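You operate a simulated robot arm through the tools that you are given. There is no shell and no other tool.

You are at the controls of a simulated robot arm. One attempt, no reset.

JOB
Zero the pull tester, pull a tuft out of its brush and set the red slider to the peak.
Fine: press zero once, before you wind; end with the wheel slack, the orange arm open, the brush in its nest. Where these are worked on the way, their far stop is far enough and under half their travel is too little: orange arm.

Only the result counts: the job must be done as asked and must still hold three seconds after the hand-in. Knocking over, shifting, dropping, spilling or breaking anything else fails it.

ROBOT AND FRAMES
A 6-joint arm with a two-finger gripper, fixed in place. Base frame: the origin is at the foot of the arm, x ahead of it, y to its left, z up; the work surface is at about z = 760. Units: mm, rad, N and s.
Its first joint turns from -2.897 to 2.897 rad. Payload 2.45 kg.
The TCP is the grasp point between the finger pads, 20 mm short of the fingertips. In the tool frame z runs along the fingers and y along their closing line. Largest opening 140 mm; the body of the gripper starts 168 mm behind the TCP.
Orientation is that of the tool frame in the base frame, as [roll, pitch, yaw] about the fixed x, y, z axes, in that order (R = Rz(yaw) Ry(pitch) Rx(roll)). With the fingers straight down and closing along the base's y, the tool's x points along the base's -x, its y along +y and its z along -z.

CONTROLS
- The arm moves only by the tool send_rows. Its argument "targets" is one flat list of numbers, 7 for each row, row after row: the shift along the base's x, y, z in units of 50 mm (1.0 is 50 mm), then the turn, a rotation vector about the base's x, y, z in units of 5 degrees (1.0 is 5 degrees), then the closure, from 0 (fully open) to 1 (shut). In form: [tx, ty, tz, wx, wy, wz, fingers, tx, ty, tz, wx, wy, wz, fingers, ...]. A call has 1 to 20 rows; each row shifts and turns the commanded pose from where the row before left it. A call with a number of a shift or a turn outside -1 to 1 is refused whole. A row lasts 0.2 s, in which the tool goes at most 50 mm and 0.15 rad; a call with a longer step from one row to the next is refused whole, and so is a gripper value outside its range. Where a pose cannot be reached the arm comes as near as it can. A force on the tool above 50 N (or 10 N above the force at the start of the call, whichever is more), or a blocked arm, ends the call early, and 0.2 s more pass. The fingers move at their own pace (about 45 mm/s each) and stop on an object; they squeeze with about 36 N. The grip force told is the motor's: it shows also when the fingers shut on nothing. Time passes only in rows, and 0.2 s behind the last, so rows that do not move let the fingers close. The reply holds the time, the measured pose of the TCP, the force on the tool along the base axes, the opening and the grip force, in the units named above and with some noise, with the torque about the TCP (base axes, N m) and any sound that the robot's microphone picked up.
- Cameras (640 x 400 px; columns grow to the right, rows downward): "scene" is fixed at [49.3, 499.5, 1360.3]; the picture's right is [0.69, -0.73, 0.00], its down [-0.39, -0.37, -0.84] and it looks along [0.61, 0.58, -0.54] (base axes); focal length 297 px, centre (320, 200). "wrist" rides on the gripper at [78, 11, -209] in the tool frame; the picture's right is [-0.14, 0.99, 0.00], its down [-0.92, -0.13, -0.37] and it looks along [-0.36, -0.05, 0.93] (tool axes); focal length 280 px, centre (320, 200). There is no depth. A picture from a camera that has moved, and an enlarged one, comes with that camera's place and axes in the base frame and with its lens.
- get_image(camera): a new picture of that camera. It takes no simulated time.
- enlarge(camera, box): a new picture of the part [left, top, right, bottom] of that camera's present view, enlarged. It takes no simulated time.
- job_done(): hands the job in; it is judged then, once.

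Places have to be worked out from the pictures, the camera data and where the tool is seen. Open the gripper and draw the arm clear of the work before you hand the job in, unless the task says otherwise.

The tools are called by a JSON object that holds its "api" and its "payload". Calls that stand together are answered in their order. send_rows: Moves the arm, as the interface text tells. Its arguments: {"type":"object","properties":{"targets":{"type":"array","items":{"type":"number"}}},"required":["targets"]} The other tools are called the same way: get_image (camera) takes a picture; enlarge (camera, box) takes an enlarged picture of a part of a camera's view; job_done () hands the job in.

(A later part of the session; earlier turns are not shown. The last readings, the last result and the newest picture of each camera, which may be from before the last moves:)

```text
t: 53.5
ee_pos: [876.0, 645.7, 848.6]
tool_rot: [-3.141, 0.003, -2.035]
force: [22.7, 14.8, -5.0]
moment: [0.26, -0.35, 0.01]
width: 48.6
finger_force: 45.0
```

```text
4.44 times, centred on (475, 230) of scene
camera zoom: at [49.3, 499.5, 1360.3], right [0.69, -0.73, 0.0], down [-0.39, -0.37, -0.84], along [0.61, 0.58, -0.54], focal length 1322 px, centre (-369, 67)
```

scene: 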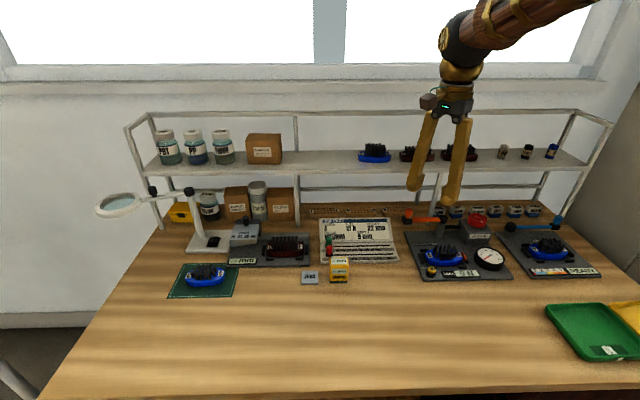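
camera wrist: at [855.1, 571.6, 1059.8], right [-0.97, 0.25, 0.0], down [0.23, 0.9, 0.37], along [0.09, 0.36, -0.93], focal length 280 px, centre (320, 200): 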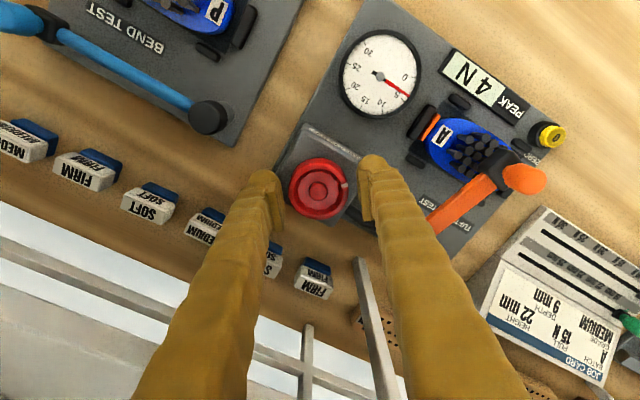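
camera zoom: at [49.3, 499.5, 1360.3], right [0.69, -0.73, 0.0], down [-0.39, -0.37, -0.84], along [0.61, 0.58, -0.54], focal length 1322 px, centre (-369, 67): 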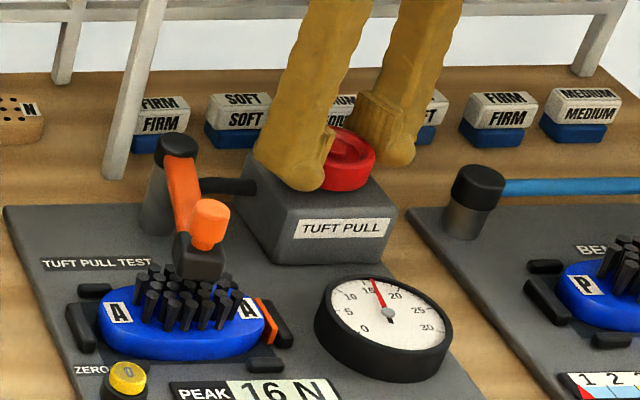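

16 N and still rising; continue winding 25°.

{"api": "send_rows", "payload": {"targets": [0, 0, 0, 0, 0, -1, 0.8, 0, 0, 0, 0, 0, -1, 0.8, 0, 0, 0, 0, 0, -1, 0.8, 0, 0, 0, 0, 0, -1, 0.8, 0, 0, 0, 0, 0, -1, 0.8]}}

{"api": "enlarge", "payload": {"camera": "scene", "box": [430, 185, 520, 275]}}

```text
t: 54.7
ee_pos: [875.7, 646.2, 849.5]
tool_rot: [3.141, 0.003, -2.47]
force: [22.4, 27.9, -0.2]
moment: [0.4, -0.33, 0.06]
width: 48.5
finger_force: 45.1
```

```text
4.44 times, centred on (475, 230) of scene
camera zoom: at [49.3, 499.5, 1360.3], right [0.69, -0.73, 0.0], down [-0.39, -0.37, -0.84], along [0.61, 0.58, -0.54], focal length 1322 px, centre (-369, 67)
```

zoom: 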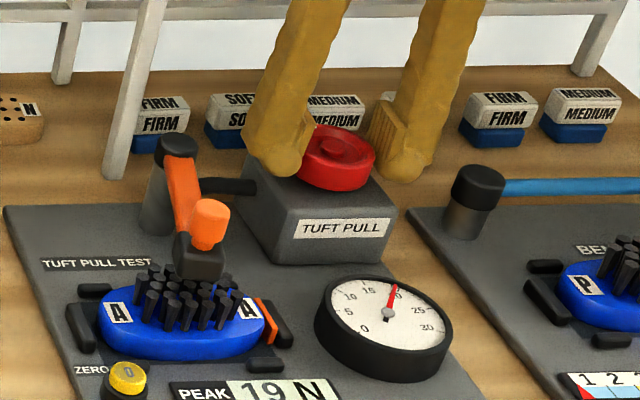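

19 N. I ease 1 mm along the side force and continue 25°.

{"api": "send_rows", "payload": {"targets": [0.015, 0.018, 0, 0, 0, -1, 0.8, 0, 0, 0, 0, 0, -1, 0.8, 0, 0, 0, 0, 0, -1, 0.8, 0, 0, 0, 0, 0, -1, 0.8, 0, 0, 0, 0, 0, -1, 0.8]}}

{"api": "enlarge", "payload": {"camera": "scene", "box": [430, 185, 520, 275]}}

```text
t: 55.9
ee_pos: [875.7, 646.0, 849.8]
tool_rot: [3.141, 0.0, -2.907]
force: [-28.0, 12.8, 5.3]
moment: [0.19, 0.36, 0.04]
width: 48.6
finger_force: 45.1
```

```text
4.44 times, centred on (475, 230) of scene
camera zoom: at [49.3, 499.5, 1360.3], right [0.69, -0.73, 0.0], down [-0.39, -0.37, -0.84], along [0.61, 0.58, -0.54], focal length 1322 px, centre (-369, 67)
```

zoom: 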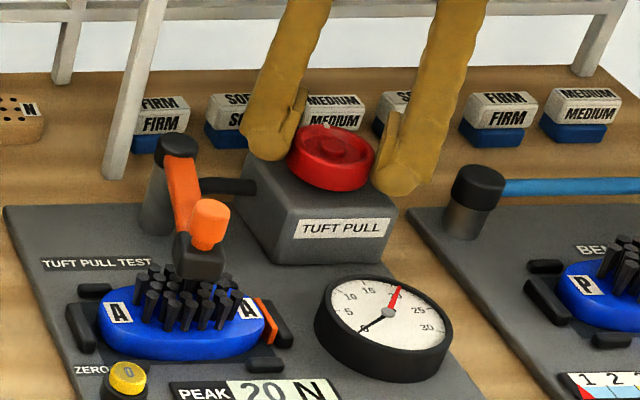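

The black hand fell back to 0 while the red hand and display hold 20 N: the tuft is out with a 20 N peak. Let me read the display closely, then unwind the wheel the ~190° I wound, starting with +70° in this grip.

{"api": "enlarge", "payload": {"camera": "scene", "box": [460, 235, 510, 285]}}

{"api": "send_rows", "payload": {"targets": [0, 0, 0, 0, 0, 1, 0.8, 0, 0, 0, 0, 0, 1, 0.8, 0, 0, 0, 0, 0, 1, 0.8, 0, 0, 0, 0, 0, 1, 0.8, 0, 0, 0, 0, 0, 1, 0.8, 0, 0, 0, 0, 0, 1, 0.8, 0, 0, 0, 0, 0, 1, 0.8]}}

{"api": "enlarge", "payload": {"camera": "scene", "box": [430, 185, 520, 275]}}

```text
8.00 times, centred on (485, 260) of scene
camera zoom: at [49.3, 499.5, 1360.3], right [0.69, -0.73, 0.0], down [-0.39, -0.37, -0.84], along [0.61, 0.58, -0.54], focal length 2379 px, centre (-1000, -280)
```

zoom: 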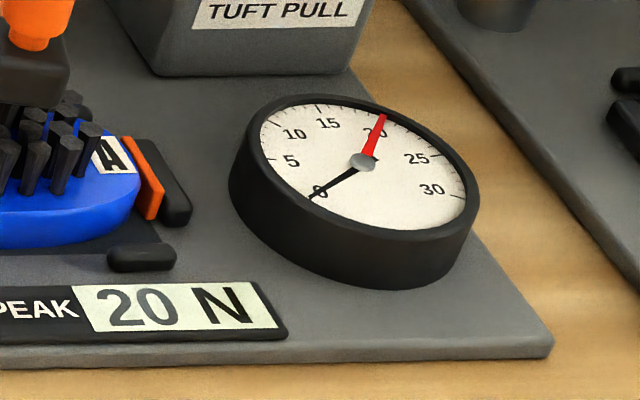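

```text
t: 57.5
ee_pos: [877.7, 646.6, 849.2]
tool_rot: [3.142, 0.004, -2.292]
force: [-7.2, 27.7, 6.2]
moment: [0.29, 0.05, -0.05]
width: 48.3
finger_force: 44.7
```

```text
4.44 times, centred on (475, 230) of scene
camera zoom: at [49.3, 499.5, 1360.3], right [0.69, -0.73, 0.0], down [-0.39, -0.37, -0.84], along [0.61, 0.58, -0.54], focal length 1322 px, centre (-369, 67)
```

zoom: 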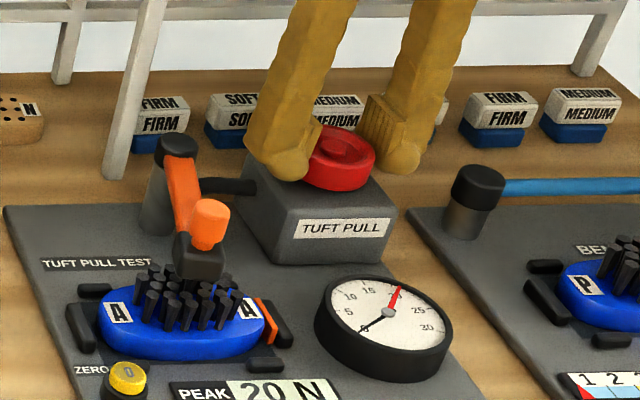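

Peak is 20 N (dial red hand at 20). The wheel unwinds fine; I finish this stroke with +35° more.

{"api": "send_rows", "payload": {"targets": [-0.005, 0.015, 0, 0, 0, 1, 0.8, 0, 0, 0, 0, 0, 1, 0.8, 0, 0, 0, 0, 0, 1, 0.8, 0, 0, 0, 0, 0, 1, 0.8, 0, 0, 0, 0, 0, 1, 0.8, 0, 0, 0, 0, 0, 1, 0.8, 0, 0, 0, 0, 0, 1, 0.8]}}

{"api": "enlarge", "payload": {"camera": "wrist", "box": [240, 120, 400, 240]}}

```text
t: 59.1
ee_pos: [876.6, 647.3, 848.8]
tool_rot: [-3.141, 0.003, -1.681]
force: [-6.8, 14.4, 20.0]
moment: [0.17, 0.08, 0.01]
width: 47.9
finger_force: 44.9
```

```text
3.33 times, centred on (320, 180) of wrist
camera zoom: at [856.2, 571.4, 1059.4], right [-0.97, 0.25, 0.0], down [0.23, 0.9, 0.37], along [0.09, 0.36, -0.93], focal length 935 px, centre (320, 267)
```

zoom: 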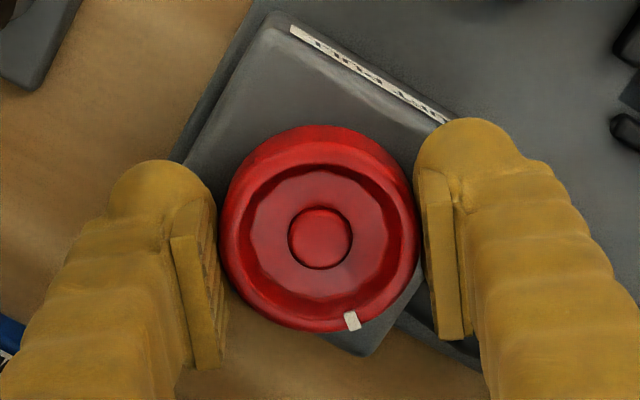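

Mark back at the third-stroke start, as expected. Release, turn −80°, ready for the next unwinding stroke.

{"api": "send_rows", "payload": {"targets": [0, 0, 0, 0, 0, 0, 0.56, -0.01, -0.02, 0, 0, 0, 0, 0.56, 0, 0, 0, 0, 0, -1, 0.56, 0, 0, 0, 0, 0, -1, 0.56, 0, 0, 0, 0, 0, -1, 0.56, 0, 0, 0, 0, 0, -1, 0.56, 0, 0, 0, 0, 0, -1, 0.56, 0, 0, 0, 0, 0, -1, 0.56, 0, 0, 0, 0, 0, -1, 0.56, 0, 0, 0, 0, 0, -1, 0.56, 0, 0, 0, 0, 0, -1, 0.56, 0, 0, 0, 0, 0, -1, 0.56, 0, 0, 0, 0, 0, -1, 0.56, 0, 0, 0, 0, 0, -1, 0.56, 0, 0, 0, 0, 0, -1, 0.56, 0, 0, 0, 0, 0, -1, 0.56, 0, 0, 0, 0, 0, -1, 0.56, 0, 0, 0, 0, 0, -1, 0.56]}}

{"api": "enlarge", "payload": {"camera": "wrist", "box": [240, 120, 400, 240]}}

{"api": "enlarge", "payload": {"camera": "scene", "box": [410, 130, 530, 280]}}

```text
t: 62.9
ee_pos: [877.3, 645.4, 847.4]
tool_rot: [3.141, 0.004, -3.083]
force: [0.5, 0.1, 0.5]
moment: [0.02, -0.01, -0.02]
width: 61.5
finger_force: 0.0
```

```text
3.33 times, centred on (320, 180) of wrist
camera zoom: at [796.4, 652.6, 1059.3], right [0.08, 1.0, 0.0], down [0.93, -0.07, 0.37], along [0.37, -0.03, -0.93], focal length 935 px, centre (320, 267)
```

zoom: 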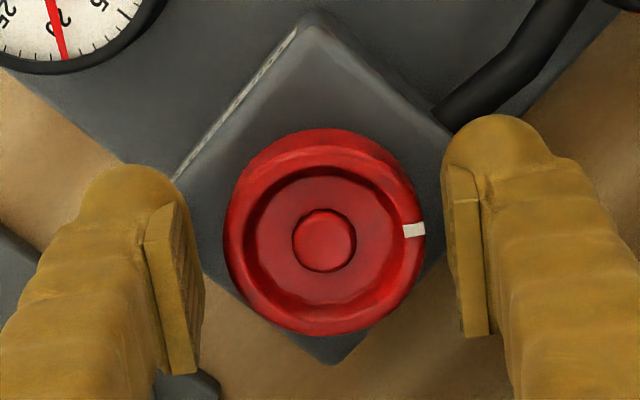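

```text
2.67 times, centred on (470, 205) of scene
camera zoom: at [49.3, 499.5, 1360.3], right [0.69, -0.73, 0.0], down [-0.39, -0.37, -0.84], along [0.61, 0.58, -0.54], focal length 793 px, centre (-80, 187)
```

zoom: 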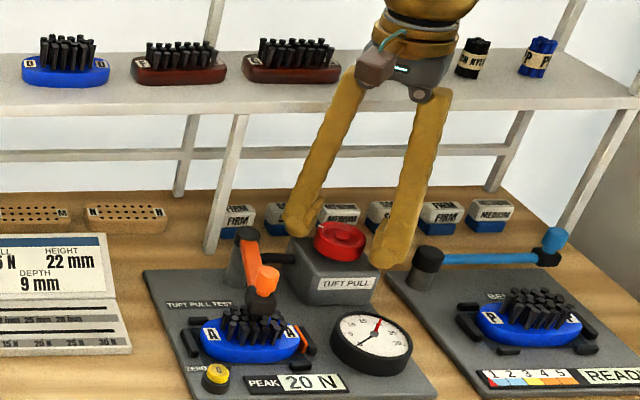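

The hand sits ~2–3 mm too far in +x; I'll correct, grip and unwind another 25° first.

{"api": "send_rows", "payload": {"targets": [-0.04, 0.015, 0.02, 0, 0, 0, 0.6, 0, 0, 0, 0, 0, 0, 0.66, 0, 0, 0, 0, 0, 0, 0.74, 0, 0, 0, 0, 0, 0, 0.8, 0, 0, 0, 0, 0, 1, 0.8, 0, 0, 0, 0, 0, 1, 0.8, 0, 0, 0, 0, 0, 1, 0.8, 0, 0, 0, 0, 0, 1, 0.8, 0, 0, 0, 0, 0, 1, 0.8]}}

```text
t: 64.9
ee_pos: [873.7, 645.5, 850.5]
tool_rot: [3.141, 0.002, -2.641]
force: [-9.0, -20.0, 9.6]
moment: [-0.34, 0.17, 0.0]
width: 48.6
finger_force: 44.8
```

Forces are moderate; continue unwinding 30°, easing a little toward the side force.

{"api": "send_rows", "payload": {"targets": [-0.01, -0.02, 0, 0, 0, 1, 0.8, 0, 0, 0, 0, 0, 1, 0.8, 0, 0, 0, 0, 0, 1, 0.8, 0, 0, 0, 0, 0, 1, 0.8, 0, 0, 0, 0, 0, 1, 0.8, 0, 0, 0, 0, 0, 1, 0.8]}}

{"api": "enlarge", "payload": {"camera": "wrist", "box": [240, 120, 400, 240]}}

```text
t: 66.3
ee_pos: [875.1, 643.9, 850.2]
tool_rot: [3.142, 0.001, -2.12]
force: [20.8, -30.9, 5.6]
moment: [-0.42, -0.19, -0.08]
width: 48.4
finger_force: 44.8
```

```text
3.33 times, centred on (320, 180) of wrist
camera zoom: at [823.9, 584.2, 1060.7], right [-0.77, 0.63, 0.0], down [0.59, 0.72, 0.37], along [0.24, 0.29, -0.93], focal length 935 px, centre (320, 267)
```

zoom: 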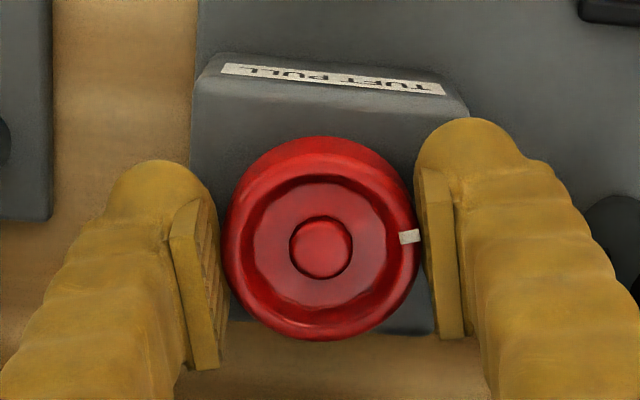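

Ease 1.5 mm toward bench right for the 37 N side force, then 25° more.

{"api": "send_rows", "payload": {"targets": [0.022, -0.025, 0, 0, 0, 0, 0.8, 0, 0, 0, 0, 0, 1, 0.8, 0, 0, 0, 0, 0, 1, 0.8, 0, 0, 0, 0, 0, 1, 0.8, 0, 0, 0, 0, 0, 1, 0.8, 0, 0, 0, 0, 0, 1, 0.8]}}

{"api": "enlarge", "payload": {"camera": "wrist", "box": [240, 120, 400, 240]}}

```text
t: 67.6
ee_pos: [876.2, 644.4, 850.6]
tool_rot: [-3.139, 0.004, -1.749]
force: [6.4, 1.3, -1.1]
moment: [-0.06, -0.07, -0.06]
width: 48.5
finger_force: 44.5
stopped in row 6: the force on the tool passed its limit at 51 N (the readings are from after the stop); the commanded pose is now the measured one
```

```text
3.33 times, centred on (320, 180) of wrist
camera zoom: at [850.1, 569.8, 1060.5], right [-0.95, 0.31, 0.0], down [0.29, 0.88, 0.37], along [0.12, 0.35, -0.93], focal length 935 px, centre (320, 267)
```

zoom: 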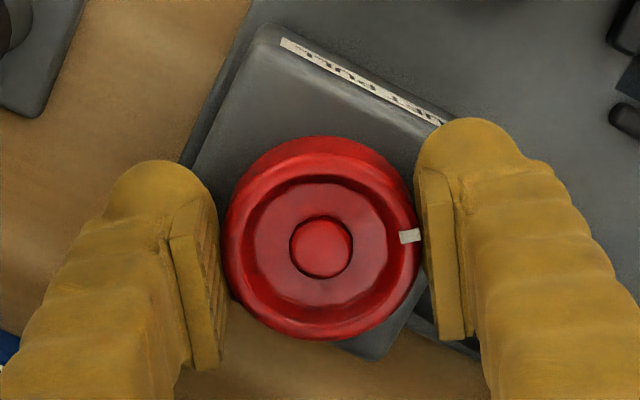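

The side force hit the limit at nearly the end of the stroke; the mark is about 40–45° short of its start. I release, re-centre, turn back 60° and grip again.

{"api": "send_rows", "payload": {"targets": [0, 0, 0, 0, 0, 0, 0.56, -0.02, 0.03, -0.03, 0, 0, 0, 0.56, 0, 0, 0, 0, 0, -1, 0.56, 0, 0, 0, 0, 0, -1, 0.56, 0, 0, 0, 0, 0, -1, 0.56, 0, 0, 0, 0, 0, -1, 0.56, 0, 0, 0, 0, 0, -1, 0.56, 0, 0, 0, 0, 0, -1, 0.56, 0, 0, 0, 0, 0, -1, 0.56, 0, 0, 0, 0, 0, -1, 0.56, 0, 0, 0, 0, 0, -1, 0.56, 0, 0, 0, 0, 0, -1, 0.56, 0, 0, 0, 0, 0, -1, 0.56, 0, 0, 0, 0, 0, -1, 0.56]}}

{"api": "enlarge", "payload": {"camera": "wrist", "box": [240, 120, 400, 240]}}

```text
t: 70.6
ee_pos: [875.4, 645.9, 848.3]
tool_rot: [-3.14, 0.003, -2.796]
force: [0.3, -0.3, 0.1]
moment: [0.0, 0.01, -0.01]
width: 61.4
finger_force: 0.1
```

```text
3.33 times, centred on (320, 180) of wrist
camera zoom: at [796.0, 630.9, 1059.3], right [-0.21, 0.98, 0.0], down [0.91, 0.19, 0.37], along [0.36, 0.07, -0.93], focal length 935 px, centre (320, 267)
```

zoom: 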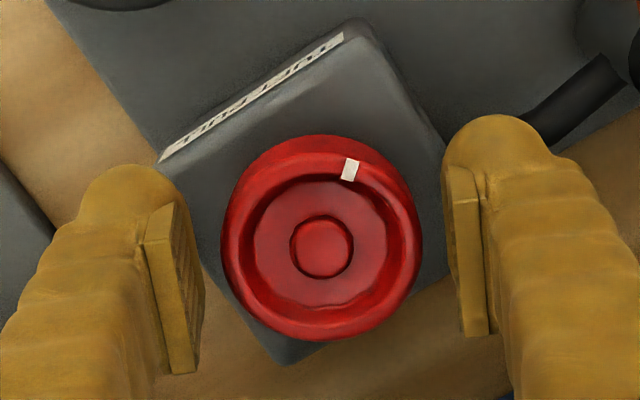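

Compared with the start, the mark is about 58° clockwise of its original place. I grip and unwind 30° first.

{"api": "send_rows", "payload": {"targets": [0, 0, 0, 0, 0, 0, 0.64, 0, 0, 0, 0, 0, 0, 0.7, 0, 0, 0, 0, 0, 0, 0.75, 0, 0, 0, 0, 0, 0, 0.8, 0, 0, 0, 0, 0, 1, 0.8, 0, 0, 0, 0, 0, 1, 0.8, 0, 0, 0, 0, 0, 1, 0.8, 0, 0, 0, 0, 0, 1, 0.8, 0, 0, 0, 0, 0, 1, 0.8, 0, 0, 0, 0, 0, 1, 0.8]}}

{"api": "enlarge", "payload": {"camera": "wrist", "box": [240, 120, 400, 240]}}

```text
t: 72.8
ee_pos: [874.9, 644.3, 849.2]
tool_rot: [-3.137, 0.006, -2.271]
force: [14.1, -3.9, 12.2]
moment: [-0.09, -0.18, 0.01]
width: 48.7
finger_force: 44.9
```

```text
3.33 times, centred on (320, 180) of wrist
camera zoom: at [814.7, 593.1, 1059.1], right [-0.67, 0.74, 0.0], down [0.69, 0.62, 0.37], along [0.28, 0.25, -0.93], focal length 935 px, centre (320, 267)
```

zoom: 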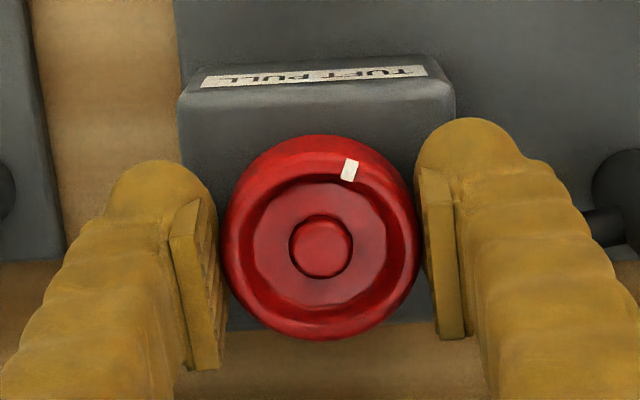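

Now about 28° from the original position; five more steps of 5°, watching for a stop.

{"api": "send_rows", "payload": {"targets": [0, 0, 0, 0, 0, 1, 0.8, 0, 0, 0, 0, 0, 1, 0.8, 0, 0, 0, 0, 0, 1, 0.8, 0, 0, 0, 0, 0, 1, 0.8, 0, 0, 0, 0, 0, 1, 0.8]}}

{"api": "enlarge", "payload": {"camera": "wrist", "box": [240, 120, 400, 240]}}

```text
t: 74.0
ee_pos: [875.8, 645.2, 849.2]
tool_rot: [-3.14, 0.001, -1.835]
force: [29.1, -22.0, 10.7]
moment: [-0.23, -0.23, -0.44]
width: 48.8
finger_force: 44.9
```

```text
3.33 times, centred on (320, 180) of wrist
camera zoom: at [843.3, 572.5, 1058.8], right [-0.92, 0.39, 0.0], down [0.36, 0.85, 0.37], along [0.15, 0.34, -0.93], focal length 935 px, centre (320, 267)
```

zoom: 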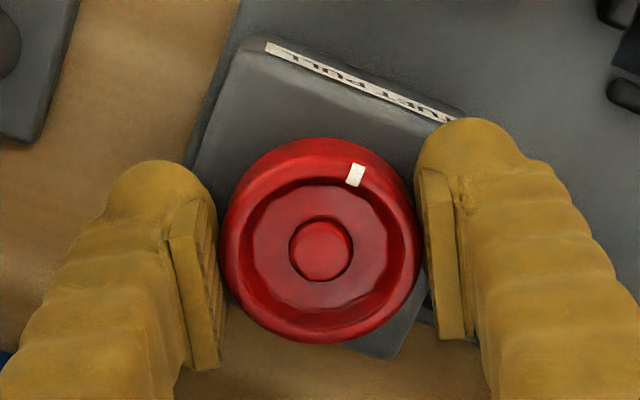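

A −0.44 N·m reaction and the mark slipping slightly in the grip show the wheel is at its slack stop. I'll release, rise, turn back to the bench-aligned yaw, shut the fingers and move beside the orange knob (wheel side) at height.

{"api": "send_rows", "payload": {"targets": [0, 0, 0, 0, 0, 0, 0.56, 0, 0, 0, 0, 0, 0, 0.54, 0, 0, 0.4, 0, 0, 0, 0.54, 0, 0, 0.8, 0, 0, 0, 0.54, 0, 0, 0.8, 0, 0, 0, 0.54, -0.404, -0.128, 0, 0, 0, -1, 1, -0.404, -0.128, 0, 0, 0, -1, 1, -0.404, -0.128, 0, 0, 0, -1, 1, -0.404, -0.128, 0, 0, 0, -1, 1, -0.404, -0.128, 0, 0, 0, -1, 1, -0.404, -0.128, 0, 0, 0, -1, 1]}}

{"api": "get_image", "payload": {"camera": "wrist"}}

{"api": "enlarge", "payload": {"camera": "scene", "box": [410, 150, 530, 285]}}

```text
t: 76.4
ee_pos: [752.3, 607.3, 949.9]
tool_rot: [-3.141, 0.004, -2.361]
force: [0.6, -0.3, -0.8]
moment: [-0.02, 0.03, 0.0]
width: 0.1
finger_force: 29.3
```

```text
taken
camera wrist: at [687.3, 560.6, 1160.6], right [-0.6, 0.8, 0.0], down [0.74, 0.56, 0.37], along [0.3, 0.22, -0.93], focal length 280 px, centre (320, 200)
```

wrist: 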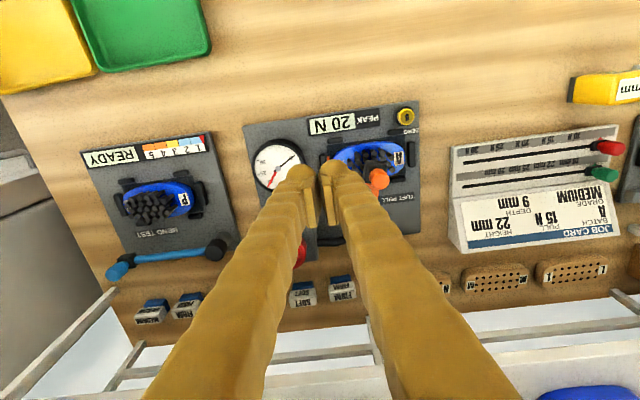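

```text
2.96 times, centred on (470, 218) of scene
camera zoom: at [49.3, 499.5, 1360.3], right [0.69, -0.73, 0.0], down [-0.39, -0.37, -0.84], along [0.61, 0.58, -0.54], focal length 881 px, centre (-124, 148)
```

zoom: 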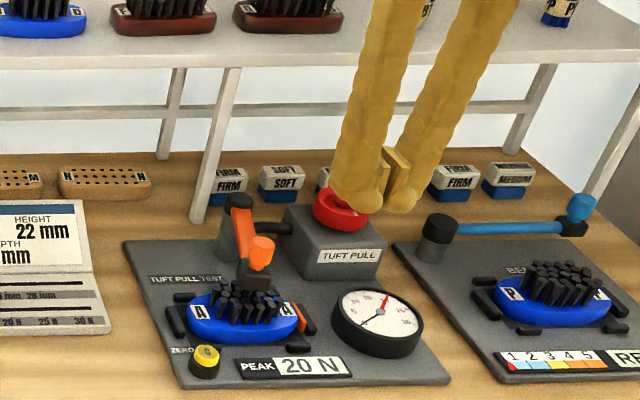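

The closed knob is at about (715, 667), wheel slack, display 20 N. I'll lower the shut fingers on the knob's wheel side to TCP z ≈ 881 and begin pushing the arm back along its arc.

{"api": "send_rows", "payload": {"targets": [0, 0, -0.5, 0, 0, 0, 1, 0, 0, -0.5, 0, 0, 0, 1, 0, 0, -0.38, 0, 0, 0, 1, -0.038, 0.394, 0, 0, 0, 0, 1, -0.162, 0.119, 0, 0, 0, 0, 1, -0.152, 0.131, 0, 0, 0, 0, 1]}}

{"api": "enlarge", "payload": {"camera": "wrist", "box": [220, 100, 440, 300]}}

{"api": "enlarge", "payload": {"camera": "scene", "box": [410, 170, 520, 280]}}

```text
t: 77.8
ee_pos: [735.9, 639.7, 880.0]
tool_rot: [-3.14, 0.002, -2.359]
force: [-0.9, 0.1, -0.2]
moment: [0.01, 0.01, 0.01]
width: 0.1
finger_force: 29.0
```

```text
2.00 times, centred on (330, 200) of wrist
camera zoom: at [670.8, 593.2, 1090.4], right [-0.6, 0.8, 0.0], down [0.74, 0.56, 0.37], along [0.3, 0.22, -0.93], focal length 561 px, centre (300, 200)
```

zoom: 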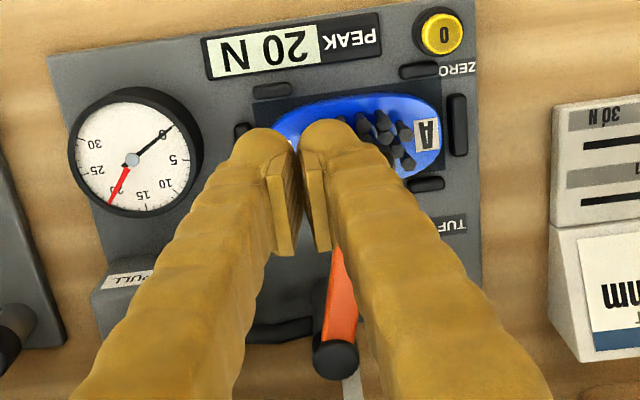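

```text
3.64 times, centred on (465, 225) of scene
camera zoom: at [49.3, 499.5, 1360.3], right [0.69, -0.73, 0.0], down [-0.39, -0.37, -0.84], along [0.61, 0.58, -0.54], focal length 1082 px, centre (-207, 109)
```

zoom: 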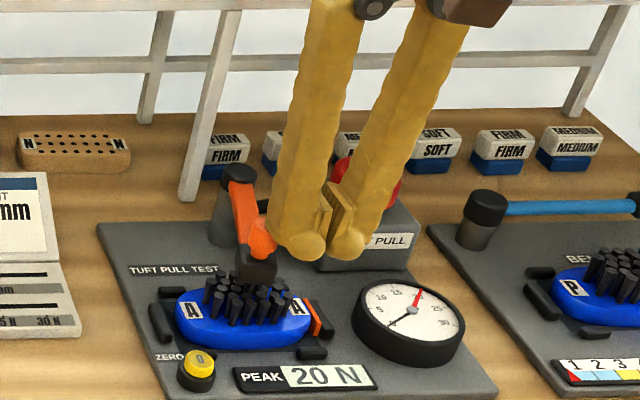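

The fingers are just beside the knob. Continue along the arc.

{"api": "send_rows", "payload": {"targets": [-0.141, 0.145, 0, 0, 0, 0, 1, -0.126, 0.156, 0, 0, 0, 0, 1, -0.113, 0.166, 0, 0, 0, 0, 1, -0.096, 0.174, 0, 0, 0, 0, 1]}}

{"api": "enlarge", "payload": {"camera": "wrist", "box": [220, 100, 440, 300]}}

{"api": "enlarge", "payload": {"camera": "scene", "box": [400, 170, 510, 280]}}

```text
t: 78.8
ee_pos: [712.6, 671.2, 879.4]
tool_rot: [-3.14, 0.003, -2.36]
force: [-0.8, -0.3, 0.8]
moment: [-0.01, 0.01, 0.01]
width: 0.2
finger_force: 29.5
```

```text
2.00 times, centred on (330, 200) of wrist
camera zoom: at [647.5, 625.0, 1090.3], right [-0.6, 0.8, 0.0], down [0.74, 0.56, 0.37], along [0.3, 0.22, -0.93], focal length 561 px, centre (300, 200)
```

zoom: 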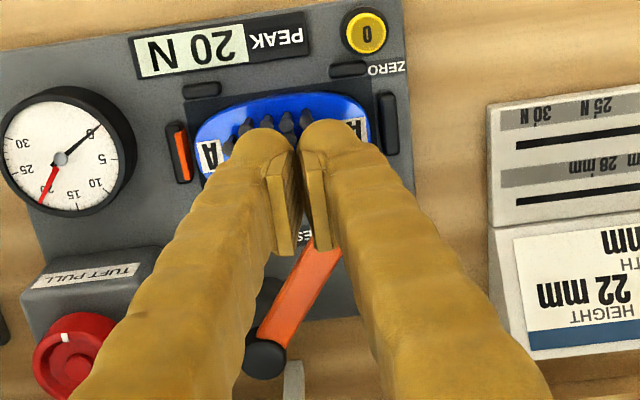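

```text
3.64 times, centred on (455, 225) of scene
camera zoom: at [49.3, 499.5, 1360.3], right [0.69, -0.73, 0.0], down [-0.39, -0.37, -0.84], along [0.61, 0.58, -0.54], focal length 1082 px, centre (-171, 109)
```

zoom: 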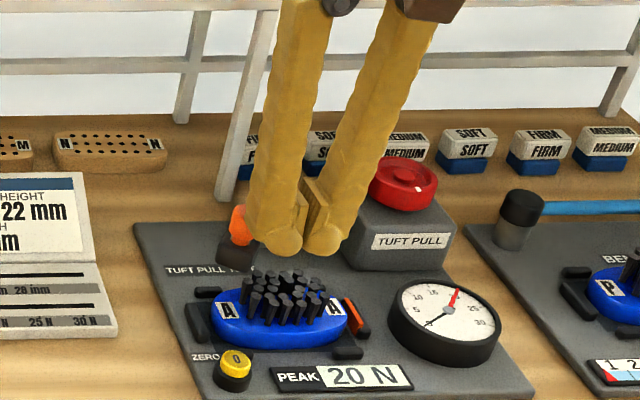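

The arm swings open ahead of the fingers. Continue.

{"api": "send_rows", "payload": {"targets": [-0.082, 0.182, 0, 0, 0, 0, 1, -0.066, 0.188, 0, 0, 0, 0, 1, -0.048, 0.192, 0, 0, 0, 0, 1, -0.03, 0.195, 0, 0, 0, 0, 1, -0.015, 0.196, 0, 0, 0, 0, 1, 0.002, 0.198, 0, 0, 0, 0, 1]}}

{"api": "enlarge", "payload": {"camera": "wrist", "box": [220, 100, 440, 300]}}

{"api": "enlarge", "payload": {"camera": "scene", "box": [390, 170, 500, 280]}}

```text
t: 80.2
ee_pos: [700.2, 728.8, 878.9]
tool_rot: [-3.139, 0.003, -2.362]
force: [-0.6, 0.0, 0.3]
moment: [-0.01, 0.01, 0.0]
width: 0.0
finger_force: 29.3
```

```text
2.00 times, centred on (330, 200) of wrist
camera zoom: at [635.5, 683.5, 1089.4], right [-0.6, 0.8, 0.0], down [0.74, 0.56, 0.37], along [0.3, 0.22, -0.93], focal length 561 px, centre (300, 200)
```

zoom: 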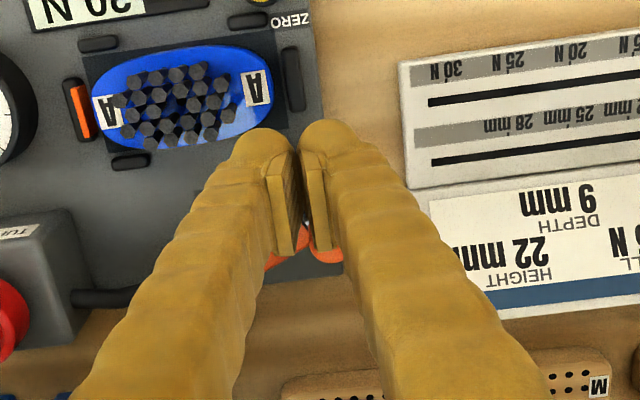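

```text
3.64 times, centred on (445, 225) of scene
camera zoom: at [49.3, 499.5, 1360.3], right [0.69, -0.73, 0.0], down [-0.39, -0.37, -0.84], along [0.61, 0.58, -0.54], focal length 1082 px, centre (-134, 109)
```

zoom: 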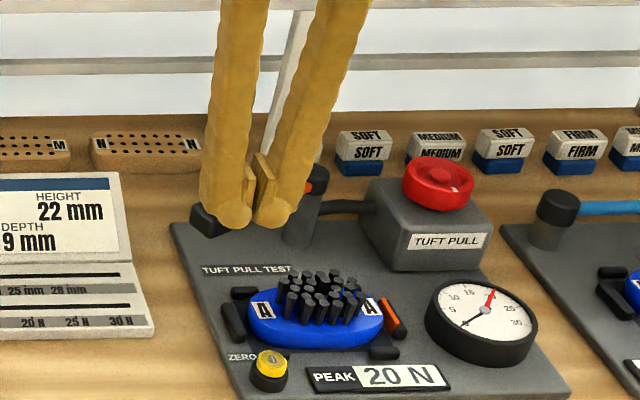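

Arm is well on its way. Continue to the open end of the arc.

{"api": "send_rows", "payload": {"targets": [0.023, 0.193, 0, 0, 0, 0, 1, 0.037, 0.193, 0, 0, 0, 0, 1, 0.051, 0.187, 0, 0, 0, 0, 1, 0.07, 0.182, 0, 0, 0, 0, 1]}}

{"api": "enlarge", "payload": {"camera": "wrist", "box": [220, 100, 440, 300]}}

{"api": "enlarge", "payload": {"camera": "scene", "box": [380, 170, 490, 280]}}

```text
t: 81.2
ee_pos: [710.0, 766.2, 877.9]
tool_rot: [-3.14, 0.004, -2.358]
force: [-0.1, 0.7, -0.3]
moment: [0.02, 0.01, 0.0]
width: 0.0
finger_force: 29.4
```

```text
2.00 times, centred on (330, 200) of wrist
camera zoom: at [644.9, 720.0, 1088.7], right [-0.6, 0.8, 0.0], down [0.74, 0.56, 0.37], along [0.3, 0.22, -0.93], focal length 561 px, centre (300, 200)
```

zoom: 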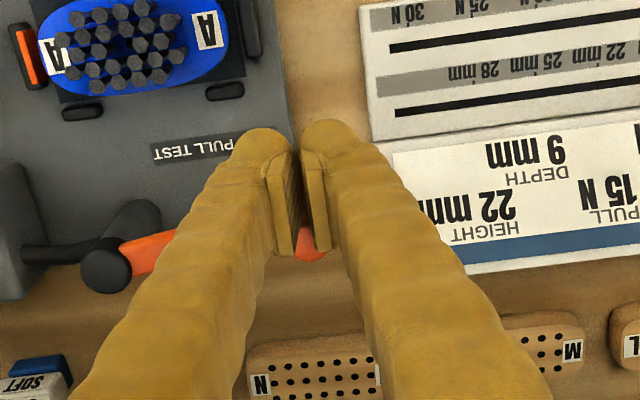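

```text
3.64 times, centred on (435, 225) of scene
camera zoom: at [49.3, 499.5, 1360.3], right [0.69, -0.73, 0.0], down [-0.39, -0.37, -0.84], along [0.61, 0.58, -0.54], focal length 1082 px, centre (-98, 109)
```

zoom: 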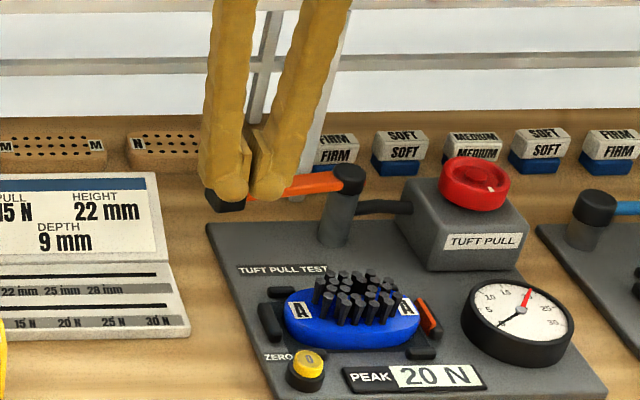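

Nearly fully open; two more steps, then see whether it meets the stop.

{"api": "send_rows", "payload": {"targets": [0.082, 0.175, 0, 0, 0, 0, 1, 0.06, 0.1, 0, 0, 0, 0, 1]}}

{"api": "enlarge", "payload": {"camera": "scene", "box": [380, 170, 490, 280]}}

{"api": "get_image", "payload": {"camera": "wrist"}}

```text
t: 81.8
ee_pos: [717.4, 781.0, 879.9]
tool_rot: [-3.139, 0.0, -2.36]
force: [-1.3, -2.7, -0.6]
moment: [-0.06, 0.02, -0.04]
width: 0.1
finger_force: 29.3
```

```text
3.64 times, centred on (435, 225) of scene
camera zoom: at [49.3, 499.5, 1360.3], right [0.69, -0.73, 0.0], down [-0.39, -0.37, -0.84], along [0.61, 0.58, -0.54], focal length 1082 px, centre (-98, 109)
```

zoom: 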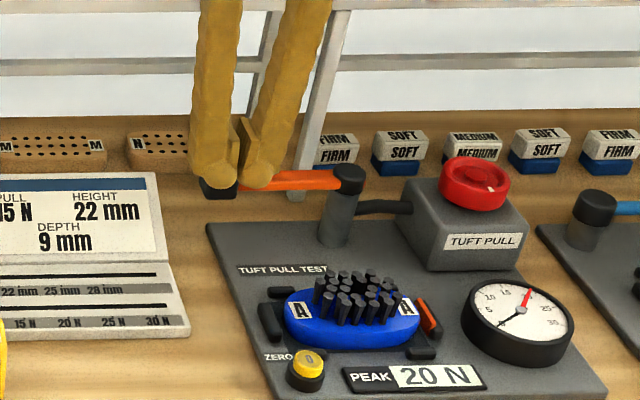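

```text
taken
camera wrist: at [652.3, 734.0, 1089.8], right [-0.6, 0.8, 0.0], down [0.74, 0.56, 0.37], along [0.3, 0.22, -0.93], focal length 280 px, centre (320, 200)
```

wrist: 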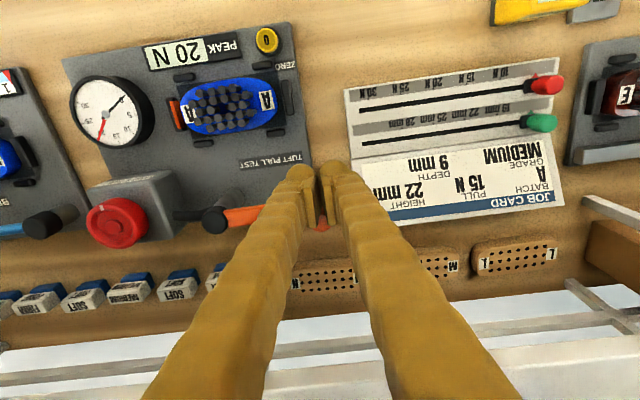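

The arm's block is within ~1 px of its original open place. I'll give 3–4 mm more push along +v to seat it at its stop.

{"api": "send_rows", "payload": {"targets": [0.03, 0.03, 0, 0, 0, 0, 1, 0.02, 0.02, 0, 0, 0, 0, 1]}}

{"api": "enlarge", "payload": {"camera": "scene", "box": [395, 195, 525, 285]}}

```text
t: 82.4
ee_pos: [717.5, 781.7, 879.3]
tool_rot: [-3.139, -0.002, -2.358]
force: [-25.6, -37.0, -1.3]
moment: [-0.32, 0.54, -0.46]
width: 0.0
finger_force: 29.1
```

```text
4.44 times, centred on (460, 240) of scene
camera zoom: at [49.3, 499.5, 1360.3], right [0.69, -0.73, 0.0], down [-0.39, -0.37, -0.84], along [0.61, 0.58, -0.54], focal length 1322 px, centre (-302, 22)
```

zoom: 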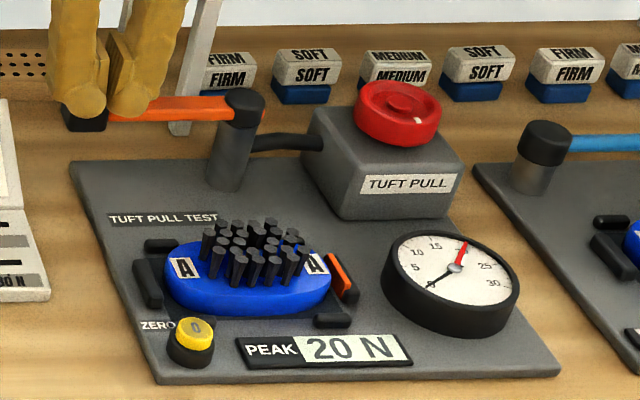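

The arm is firmly at its open stop (45 N reaction), the wheel mark is at its original place and the display holds 20 N. I back off, rise, and go over to the red slider (about (517, 908)) with the fingers opening.

{"api": "send_rows", "payload": {"targets": [-0.2, -0.19, 0, 0, 0, 0, 1, -0.1, -0.1, 0, 0, 0, 0, 1, 0, 0, 0.6, 0, 0, 0, 1, 0, 0, 0.6, 0, 0, 0, 1, 0, 0, 0.4, 0, 0, 0, 0.5, -0.6, 0.44, 0, 0, 0, -0.2, 0.5, -0.6, 0.44, 0, 0, 0, 0, 0.5, -0.6, 0.44, 0, 0, 0, 0, 0.5, -0.6, 0.44, 0, 0, 0, 0, 0.5, -0.6, 0.44, 0, 0, 0, 0, 0.5, -0.5, 0.44, 0, 0, 0, 0, 0.5]}}

{"api": "get_image", "payload": {"camera": "wrist"}}

{"api": "get_image", "payload": {"camera": "scene"}}

```text
t: 84.8
ee_pos: [527.9, 897.8, 961.7]
tool_rot: [3.141, 0.005, -2.377]
force: [0.4, -0.3, -0.5]
moment: [0.02, 0.03, 0.0]
width: 70.0
finger_force: 0.1
```

```text
taken
camera wrist: at [462.5, 852.9, 1171.6], right [-0.59, 0.81, 0.0], down [0.75, 0.54, 0.37], along [0.3, 0.22, -0.93], focal length 280 px, centre (320, 200)
```

wrist: 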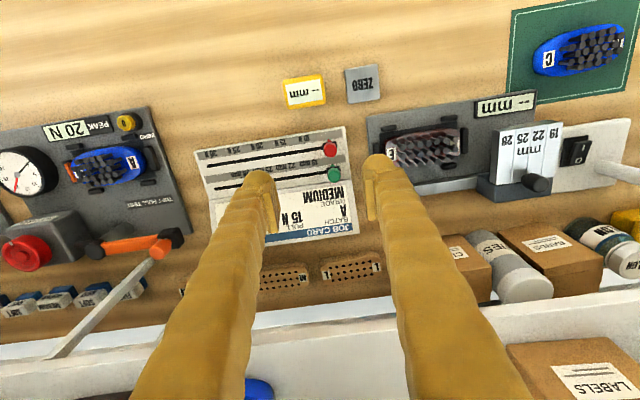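

```text
taken
```

scene: 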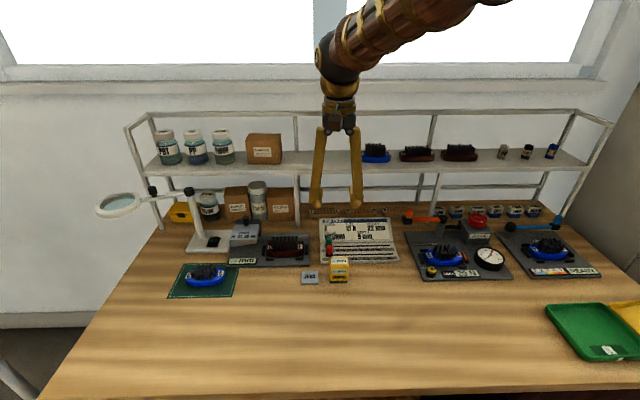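

The hand is over the card board with nothing disturbed. Enlarging the slider scale and checking the tester once more.

{"api": "enlarge", "payload": {"camera": "wrist", "box": [190, 70, 370, 250]}}

{"api": "enlarge", "payload": {"camera": "scene", "box": [310, 210, 410, 280]}}

{"api": "enlarge", "payload": {"camera": "scene", "box": [395, 195, 525, 285]}}

```text
2.22 times, centred on (280, 160) of wrist
camera zoom: at [462.5, 852.9, 1171.6], right [-0.59, 0.81, 0.0], down [0.75, 0.54, 0.37], along [0.3, 0.22, -0.93], focal length 623 px, centre (409, 289)
```

zoom: 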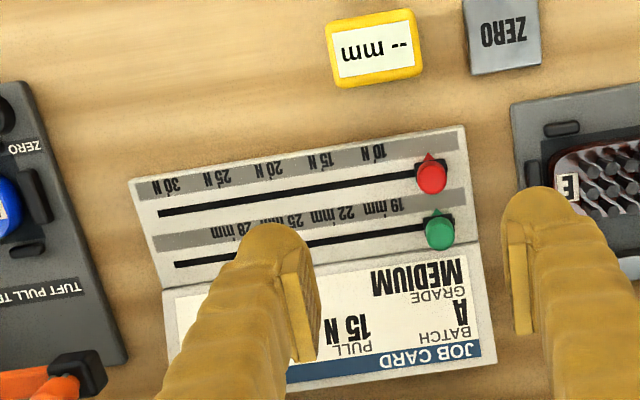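

```text
5.71 times, centred on (360, 245) of scene
camera zoom: at [49.3, 499.5, 1360.3], right [0.69, -0.73, 0.0], down [-0.39, -0.37, -0.84], along [0.61, 0.58, -0.54], focal length 1700 px, centre (91, -57)
```

zoom: 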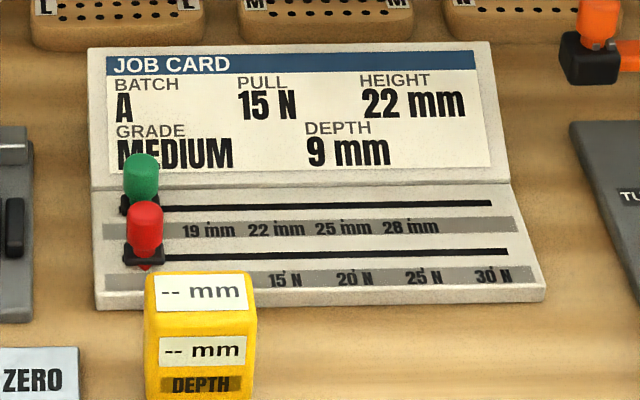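

```text
4.44 times, centred on (460, 240) of scene
camera zoom: at [49.3, 499.5, 1360.3], right [0.69, -0.73, 0.0], down [-0.39, -0.37, -0.84], along [0.61, 0.58, -0.54], focal length 1322 px, centre (-302, 22)
```

zoom: 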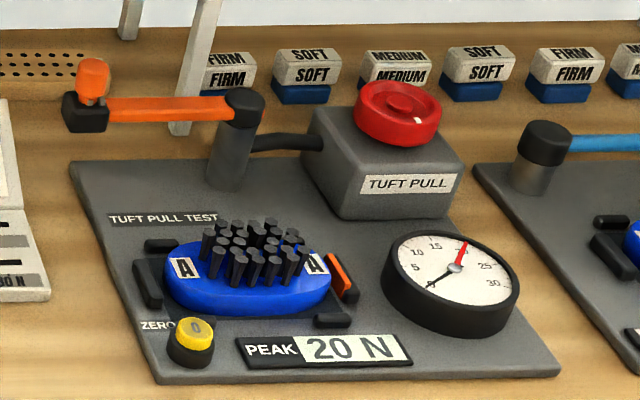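

Scale spacing is ~33 mm per 5 N and the slider must travel ~104 mm to 20 N. Red knob's top is near (512, 904.5, 813), dia ≈ 17 mm. I'll move above it, with a ~36 mm opening, and check.

{"api": "send_rows", "payload": {"targets": [-0.165, 0.067, 0, 0, 0, 0, 0.743, -0.165, 0.067, -0.4, 0, 0, 0, 0.743, 0, 0, -0.5, 0, 0, 0, 0.743, 0, 0, -0.5, 0, 0, 0, 0.743, 0, 0, -0.5, 0, 0, 0, 0.743]}}

{"api": "enlarge", "payload": {"camera": "wrist", "box": [220, 110, 420, 250]}}

{"api": "enlarge", "payload": {"camera": "scene", "box": [280, 190, 400, 280]}}

```text
t: 86.0
ee_pos: [514.0, 904.3, 865.5]
tool_rot: [-3.14, 0.003, -2.377]
force: [-0.1, -0.6, -0.2]
moment: [0.04, 0.03, -0.01]
width: 36.1
finger_force: 0.1
```

```text
2.86 times, centred on (320, 180) of wrist
camera zoom: at [447.2, 859.2, 1074.9], right [-0.59, 0.81, 0.0], down [0.75, 0.54, 0.37], along [0.3, 0.22, -0.93], focal length 801 px, centre (320, 257)
```

zoom: 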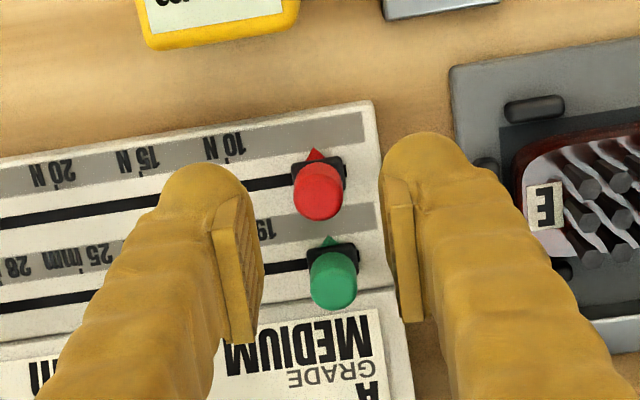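

```text
4.44 times, centred on (340, 235) of scene
camera zoom: at [49.3, 499.5, 1360.3], right [0.69, -0.73, 0.0], down [-0.39, -0.37, -0.84], along [0.61, 0.58, -0.54], focal length 1322 px, centre (231, 44)
```

zoom: 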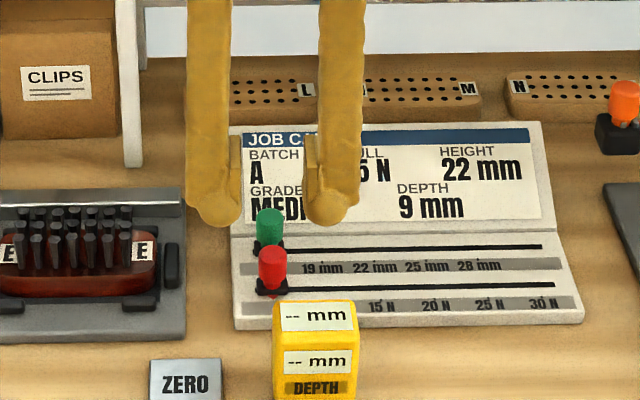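

The knob is centred between the fingers in u; green is only ~29 mm behind, so I'll hold the fingers ~6 mm toward the robot from the knob's centre and descend to z ≈ 812.

{"api": "send_rows", "payload": {"targets": [-0.03, -0.03, -0.4, 0, 0, 0, 0.743, 0, 0, -0.4, 0, 0, 0, 0.743, 0, 0, -0.2, 0, 0, 0, 0.743, 0, 0, -0.07, 0, 0, 0, 0.743]}}

{"api": "enlarge", "payload": {"camera": "wrist", "box": [220, 110, 420, 250]}}

{"api": "enlarge", "payload": {"camera": "scene", "box": [290, 210, 390, 280]}}

```text
t: 87.0
ee_pos: [510.8, 905.7, 811.0]
tool_rot: [-3.141, 0.004, -2.378]
force: [-0.1, -0.3, 0.9]
moment: [0.05, -0.02, 0.0]
width: 36.0
finger_force: 0.1
```

```text
2.86 times, centred on (320, 180) of wrist
camera zoom: at [446.1, 860.3, 1020.8], right [-0.59, 0.81, 0.0], down [0.75, 0.54, 0.37], along [0.3, 0.22, -0.93], focal length 801 px, centre (320, 257)
```

zoom: 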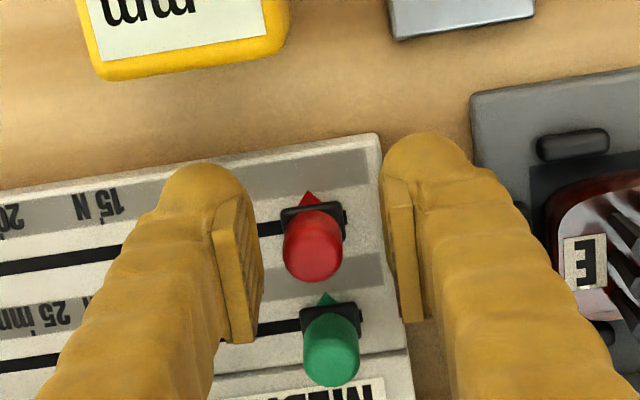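

```text
5.71 times, centred on (340, 245) of scene
camera zoom: at [49.3, 499.5, 1360.3], right [0.69, -0.73, 0.0], down [-0.39, -0.37, -0.84], along [0.61, 0.58, -0.54], focal length 1700 px, centre (206, -57)
```

zoom: 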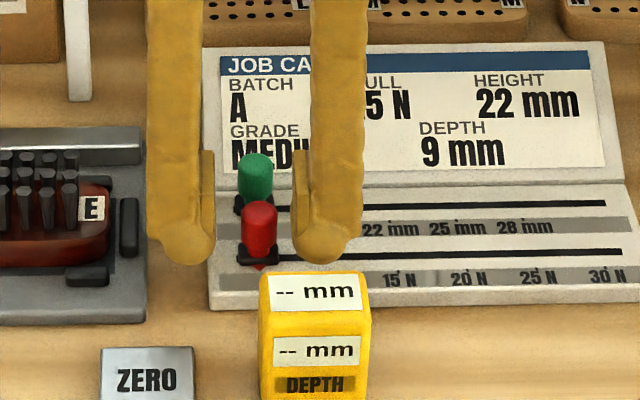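

The green knob is close behind the pads' edges, so I'll shift 6 mm toward the robot before closing on the red knob.

{"api": "send_rows", "payload": {"targets": [-0.087, -0.083, 0, 0, 0, 0, 0.743, 0, 0, 0, 0, 0, 0, 0.78, 0, 0, 0, 0, 0, 0, 0.82, 0, 0, 0, 0, 0, 0, 0.86]}}

{"api": "enlarge", "payload": {"camera": "wrist", "box": [220, 110, 420, 250]}}

{"api": "enlarge", "payload": {"camera": "scene", "box": [290, 210, 390, 280]}}

```text
t: 88.0
ee_pos: [508.6, 902.8, 811.2]
tool_rot: [-3.141, 0.004, -2.378]
force: [2.7, -5.5, 1.5]
moment: [-0.08, 0.0, -0.08]
width: 23.5
finger_force: 2.8
```

```text
2.86 times, centred on (320, 180) of wrist
camera zoom: at [441.9, 857.4, 1021.2], right [-0.59, 0.81, 0.0], down [0.75, 0.55, 0.37], along [0.3, 0.22, -0.93], focal length 801 px, centre (320, 257)
```

zoom: 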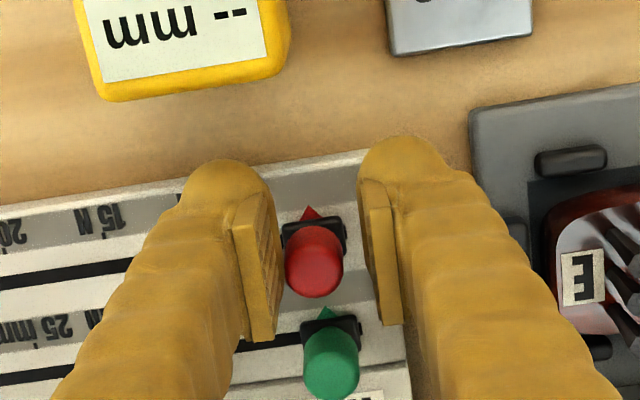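

```text
5.71 times, centred on (340, 245) of scene
camera zoom: at [49.3, 499.5, 1360.3], right [0.69, -0.73, 0.0], down [-0.39, -0.37, -0.84], along [0.61, 0.58, -0.54], focal length 1700 px, centre (206, -57)
```

zoom: 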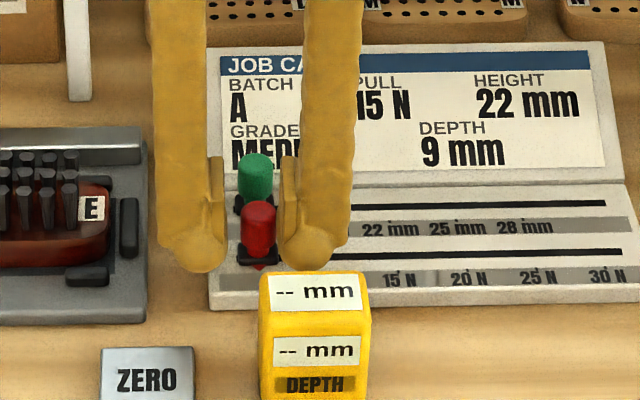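

The +u finger touches first, so I shift 3 mm toward bench right and close fully on the knob.

{"api": "send_rows", "payload": {"targets": [0.042, -0.044, 0, 0, 0, 0, 0.86, 0, 0, 0, 0, 0, 0, 0.9, 0, 0, 0, 0, 0, 0, 0.95, 0, 0, 0, 0, 0, 0, 0.95]}}

{"api": "enlarge", "payload": {"camera": "wrist", "box": [220, 110, 420, 250]}}

{"api": "enlarge", "payload": {"camera": "scene", "box": [290, 210, 390, 280]}}

```text
t: 89.0
ee_pos: [509.7, 898.4, 810.4]
tool_rot: [-3.139, 0.004, -2.378]
force: [4.4, 0.3, 0.0]
moment: [0.07, -0.08, 0.01]
width: 15.4
finger_force: 41.0
```

```text
2.86 times, centred on (320, 180) of wrist
camera zoom: at [443.8, 854.0, 1021.1], right [-0.59, 0.81, 0.0], down [0.75, 0.54, 0.37], along [0.3, 0.22, -0.93], focal length 801 px, centre (320, 257)
```

zoom: 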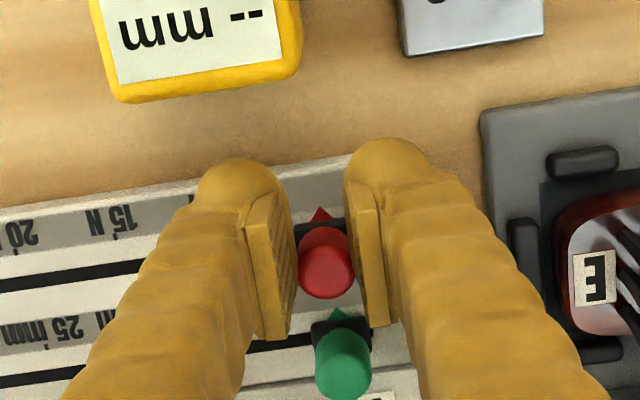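

```text
5.71 times, centred on (340, 245) of scene
camera zoom: at [49.3, 499.5, 1360.3], right [0.69, -0.73, 0.0], down [-0.39, -0.37, -0.84], along [0.61, 0.58, -0.54], focal length 1700 px, centre (206, -57)
```

zoom: 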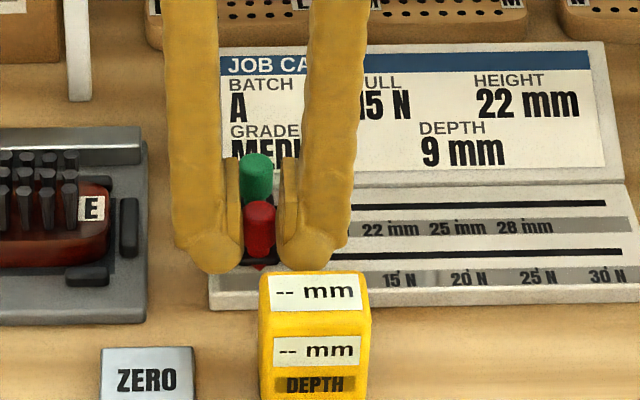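

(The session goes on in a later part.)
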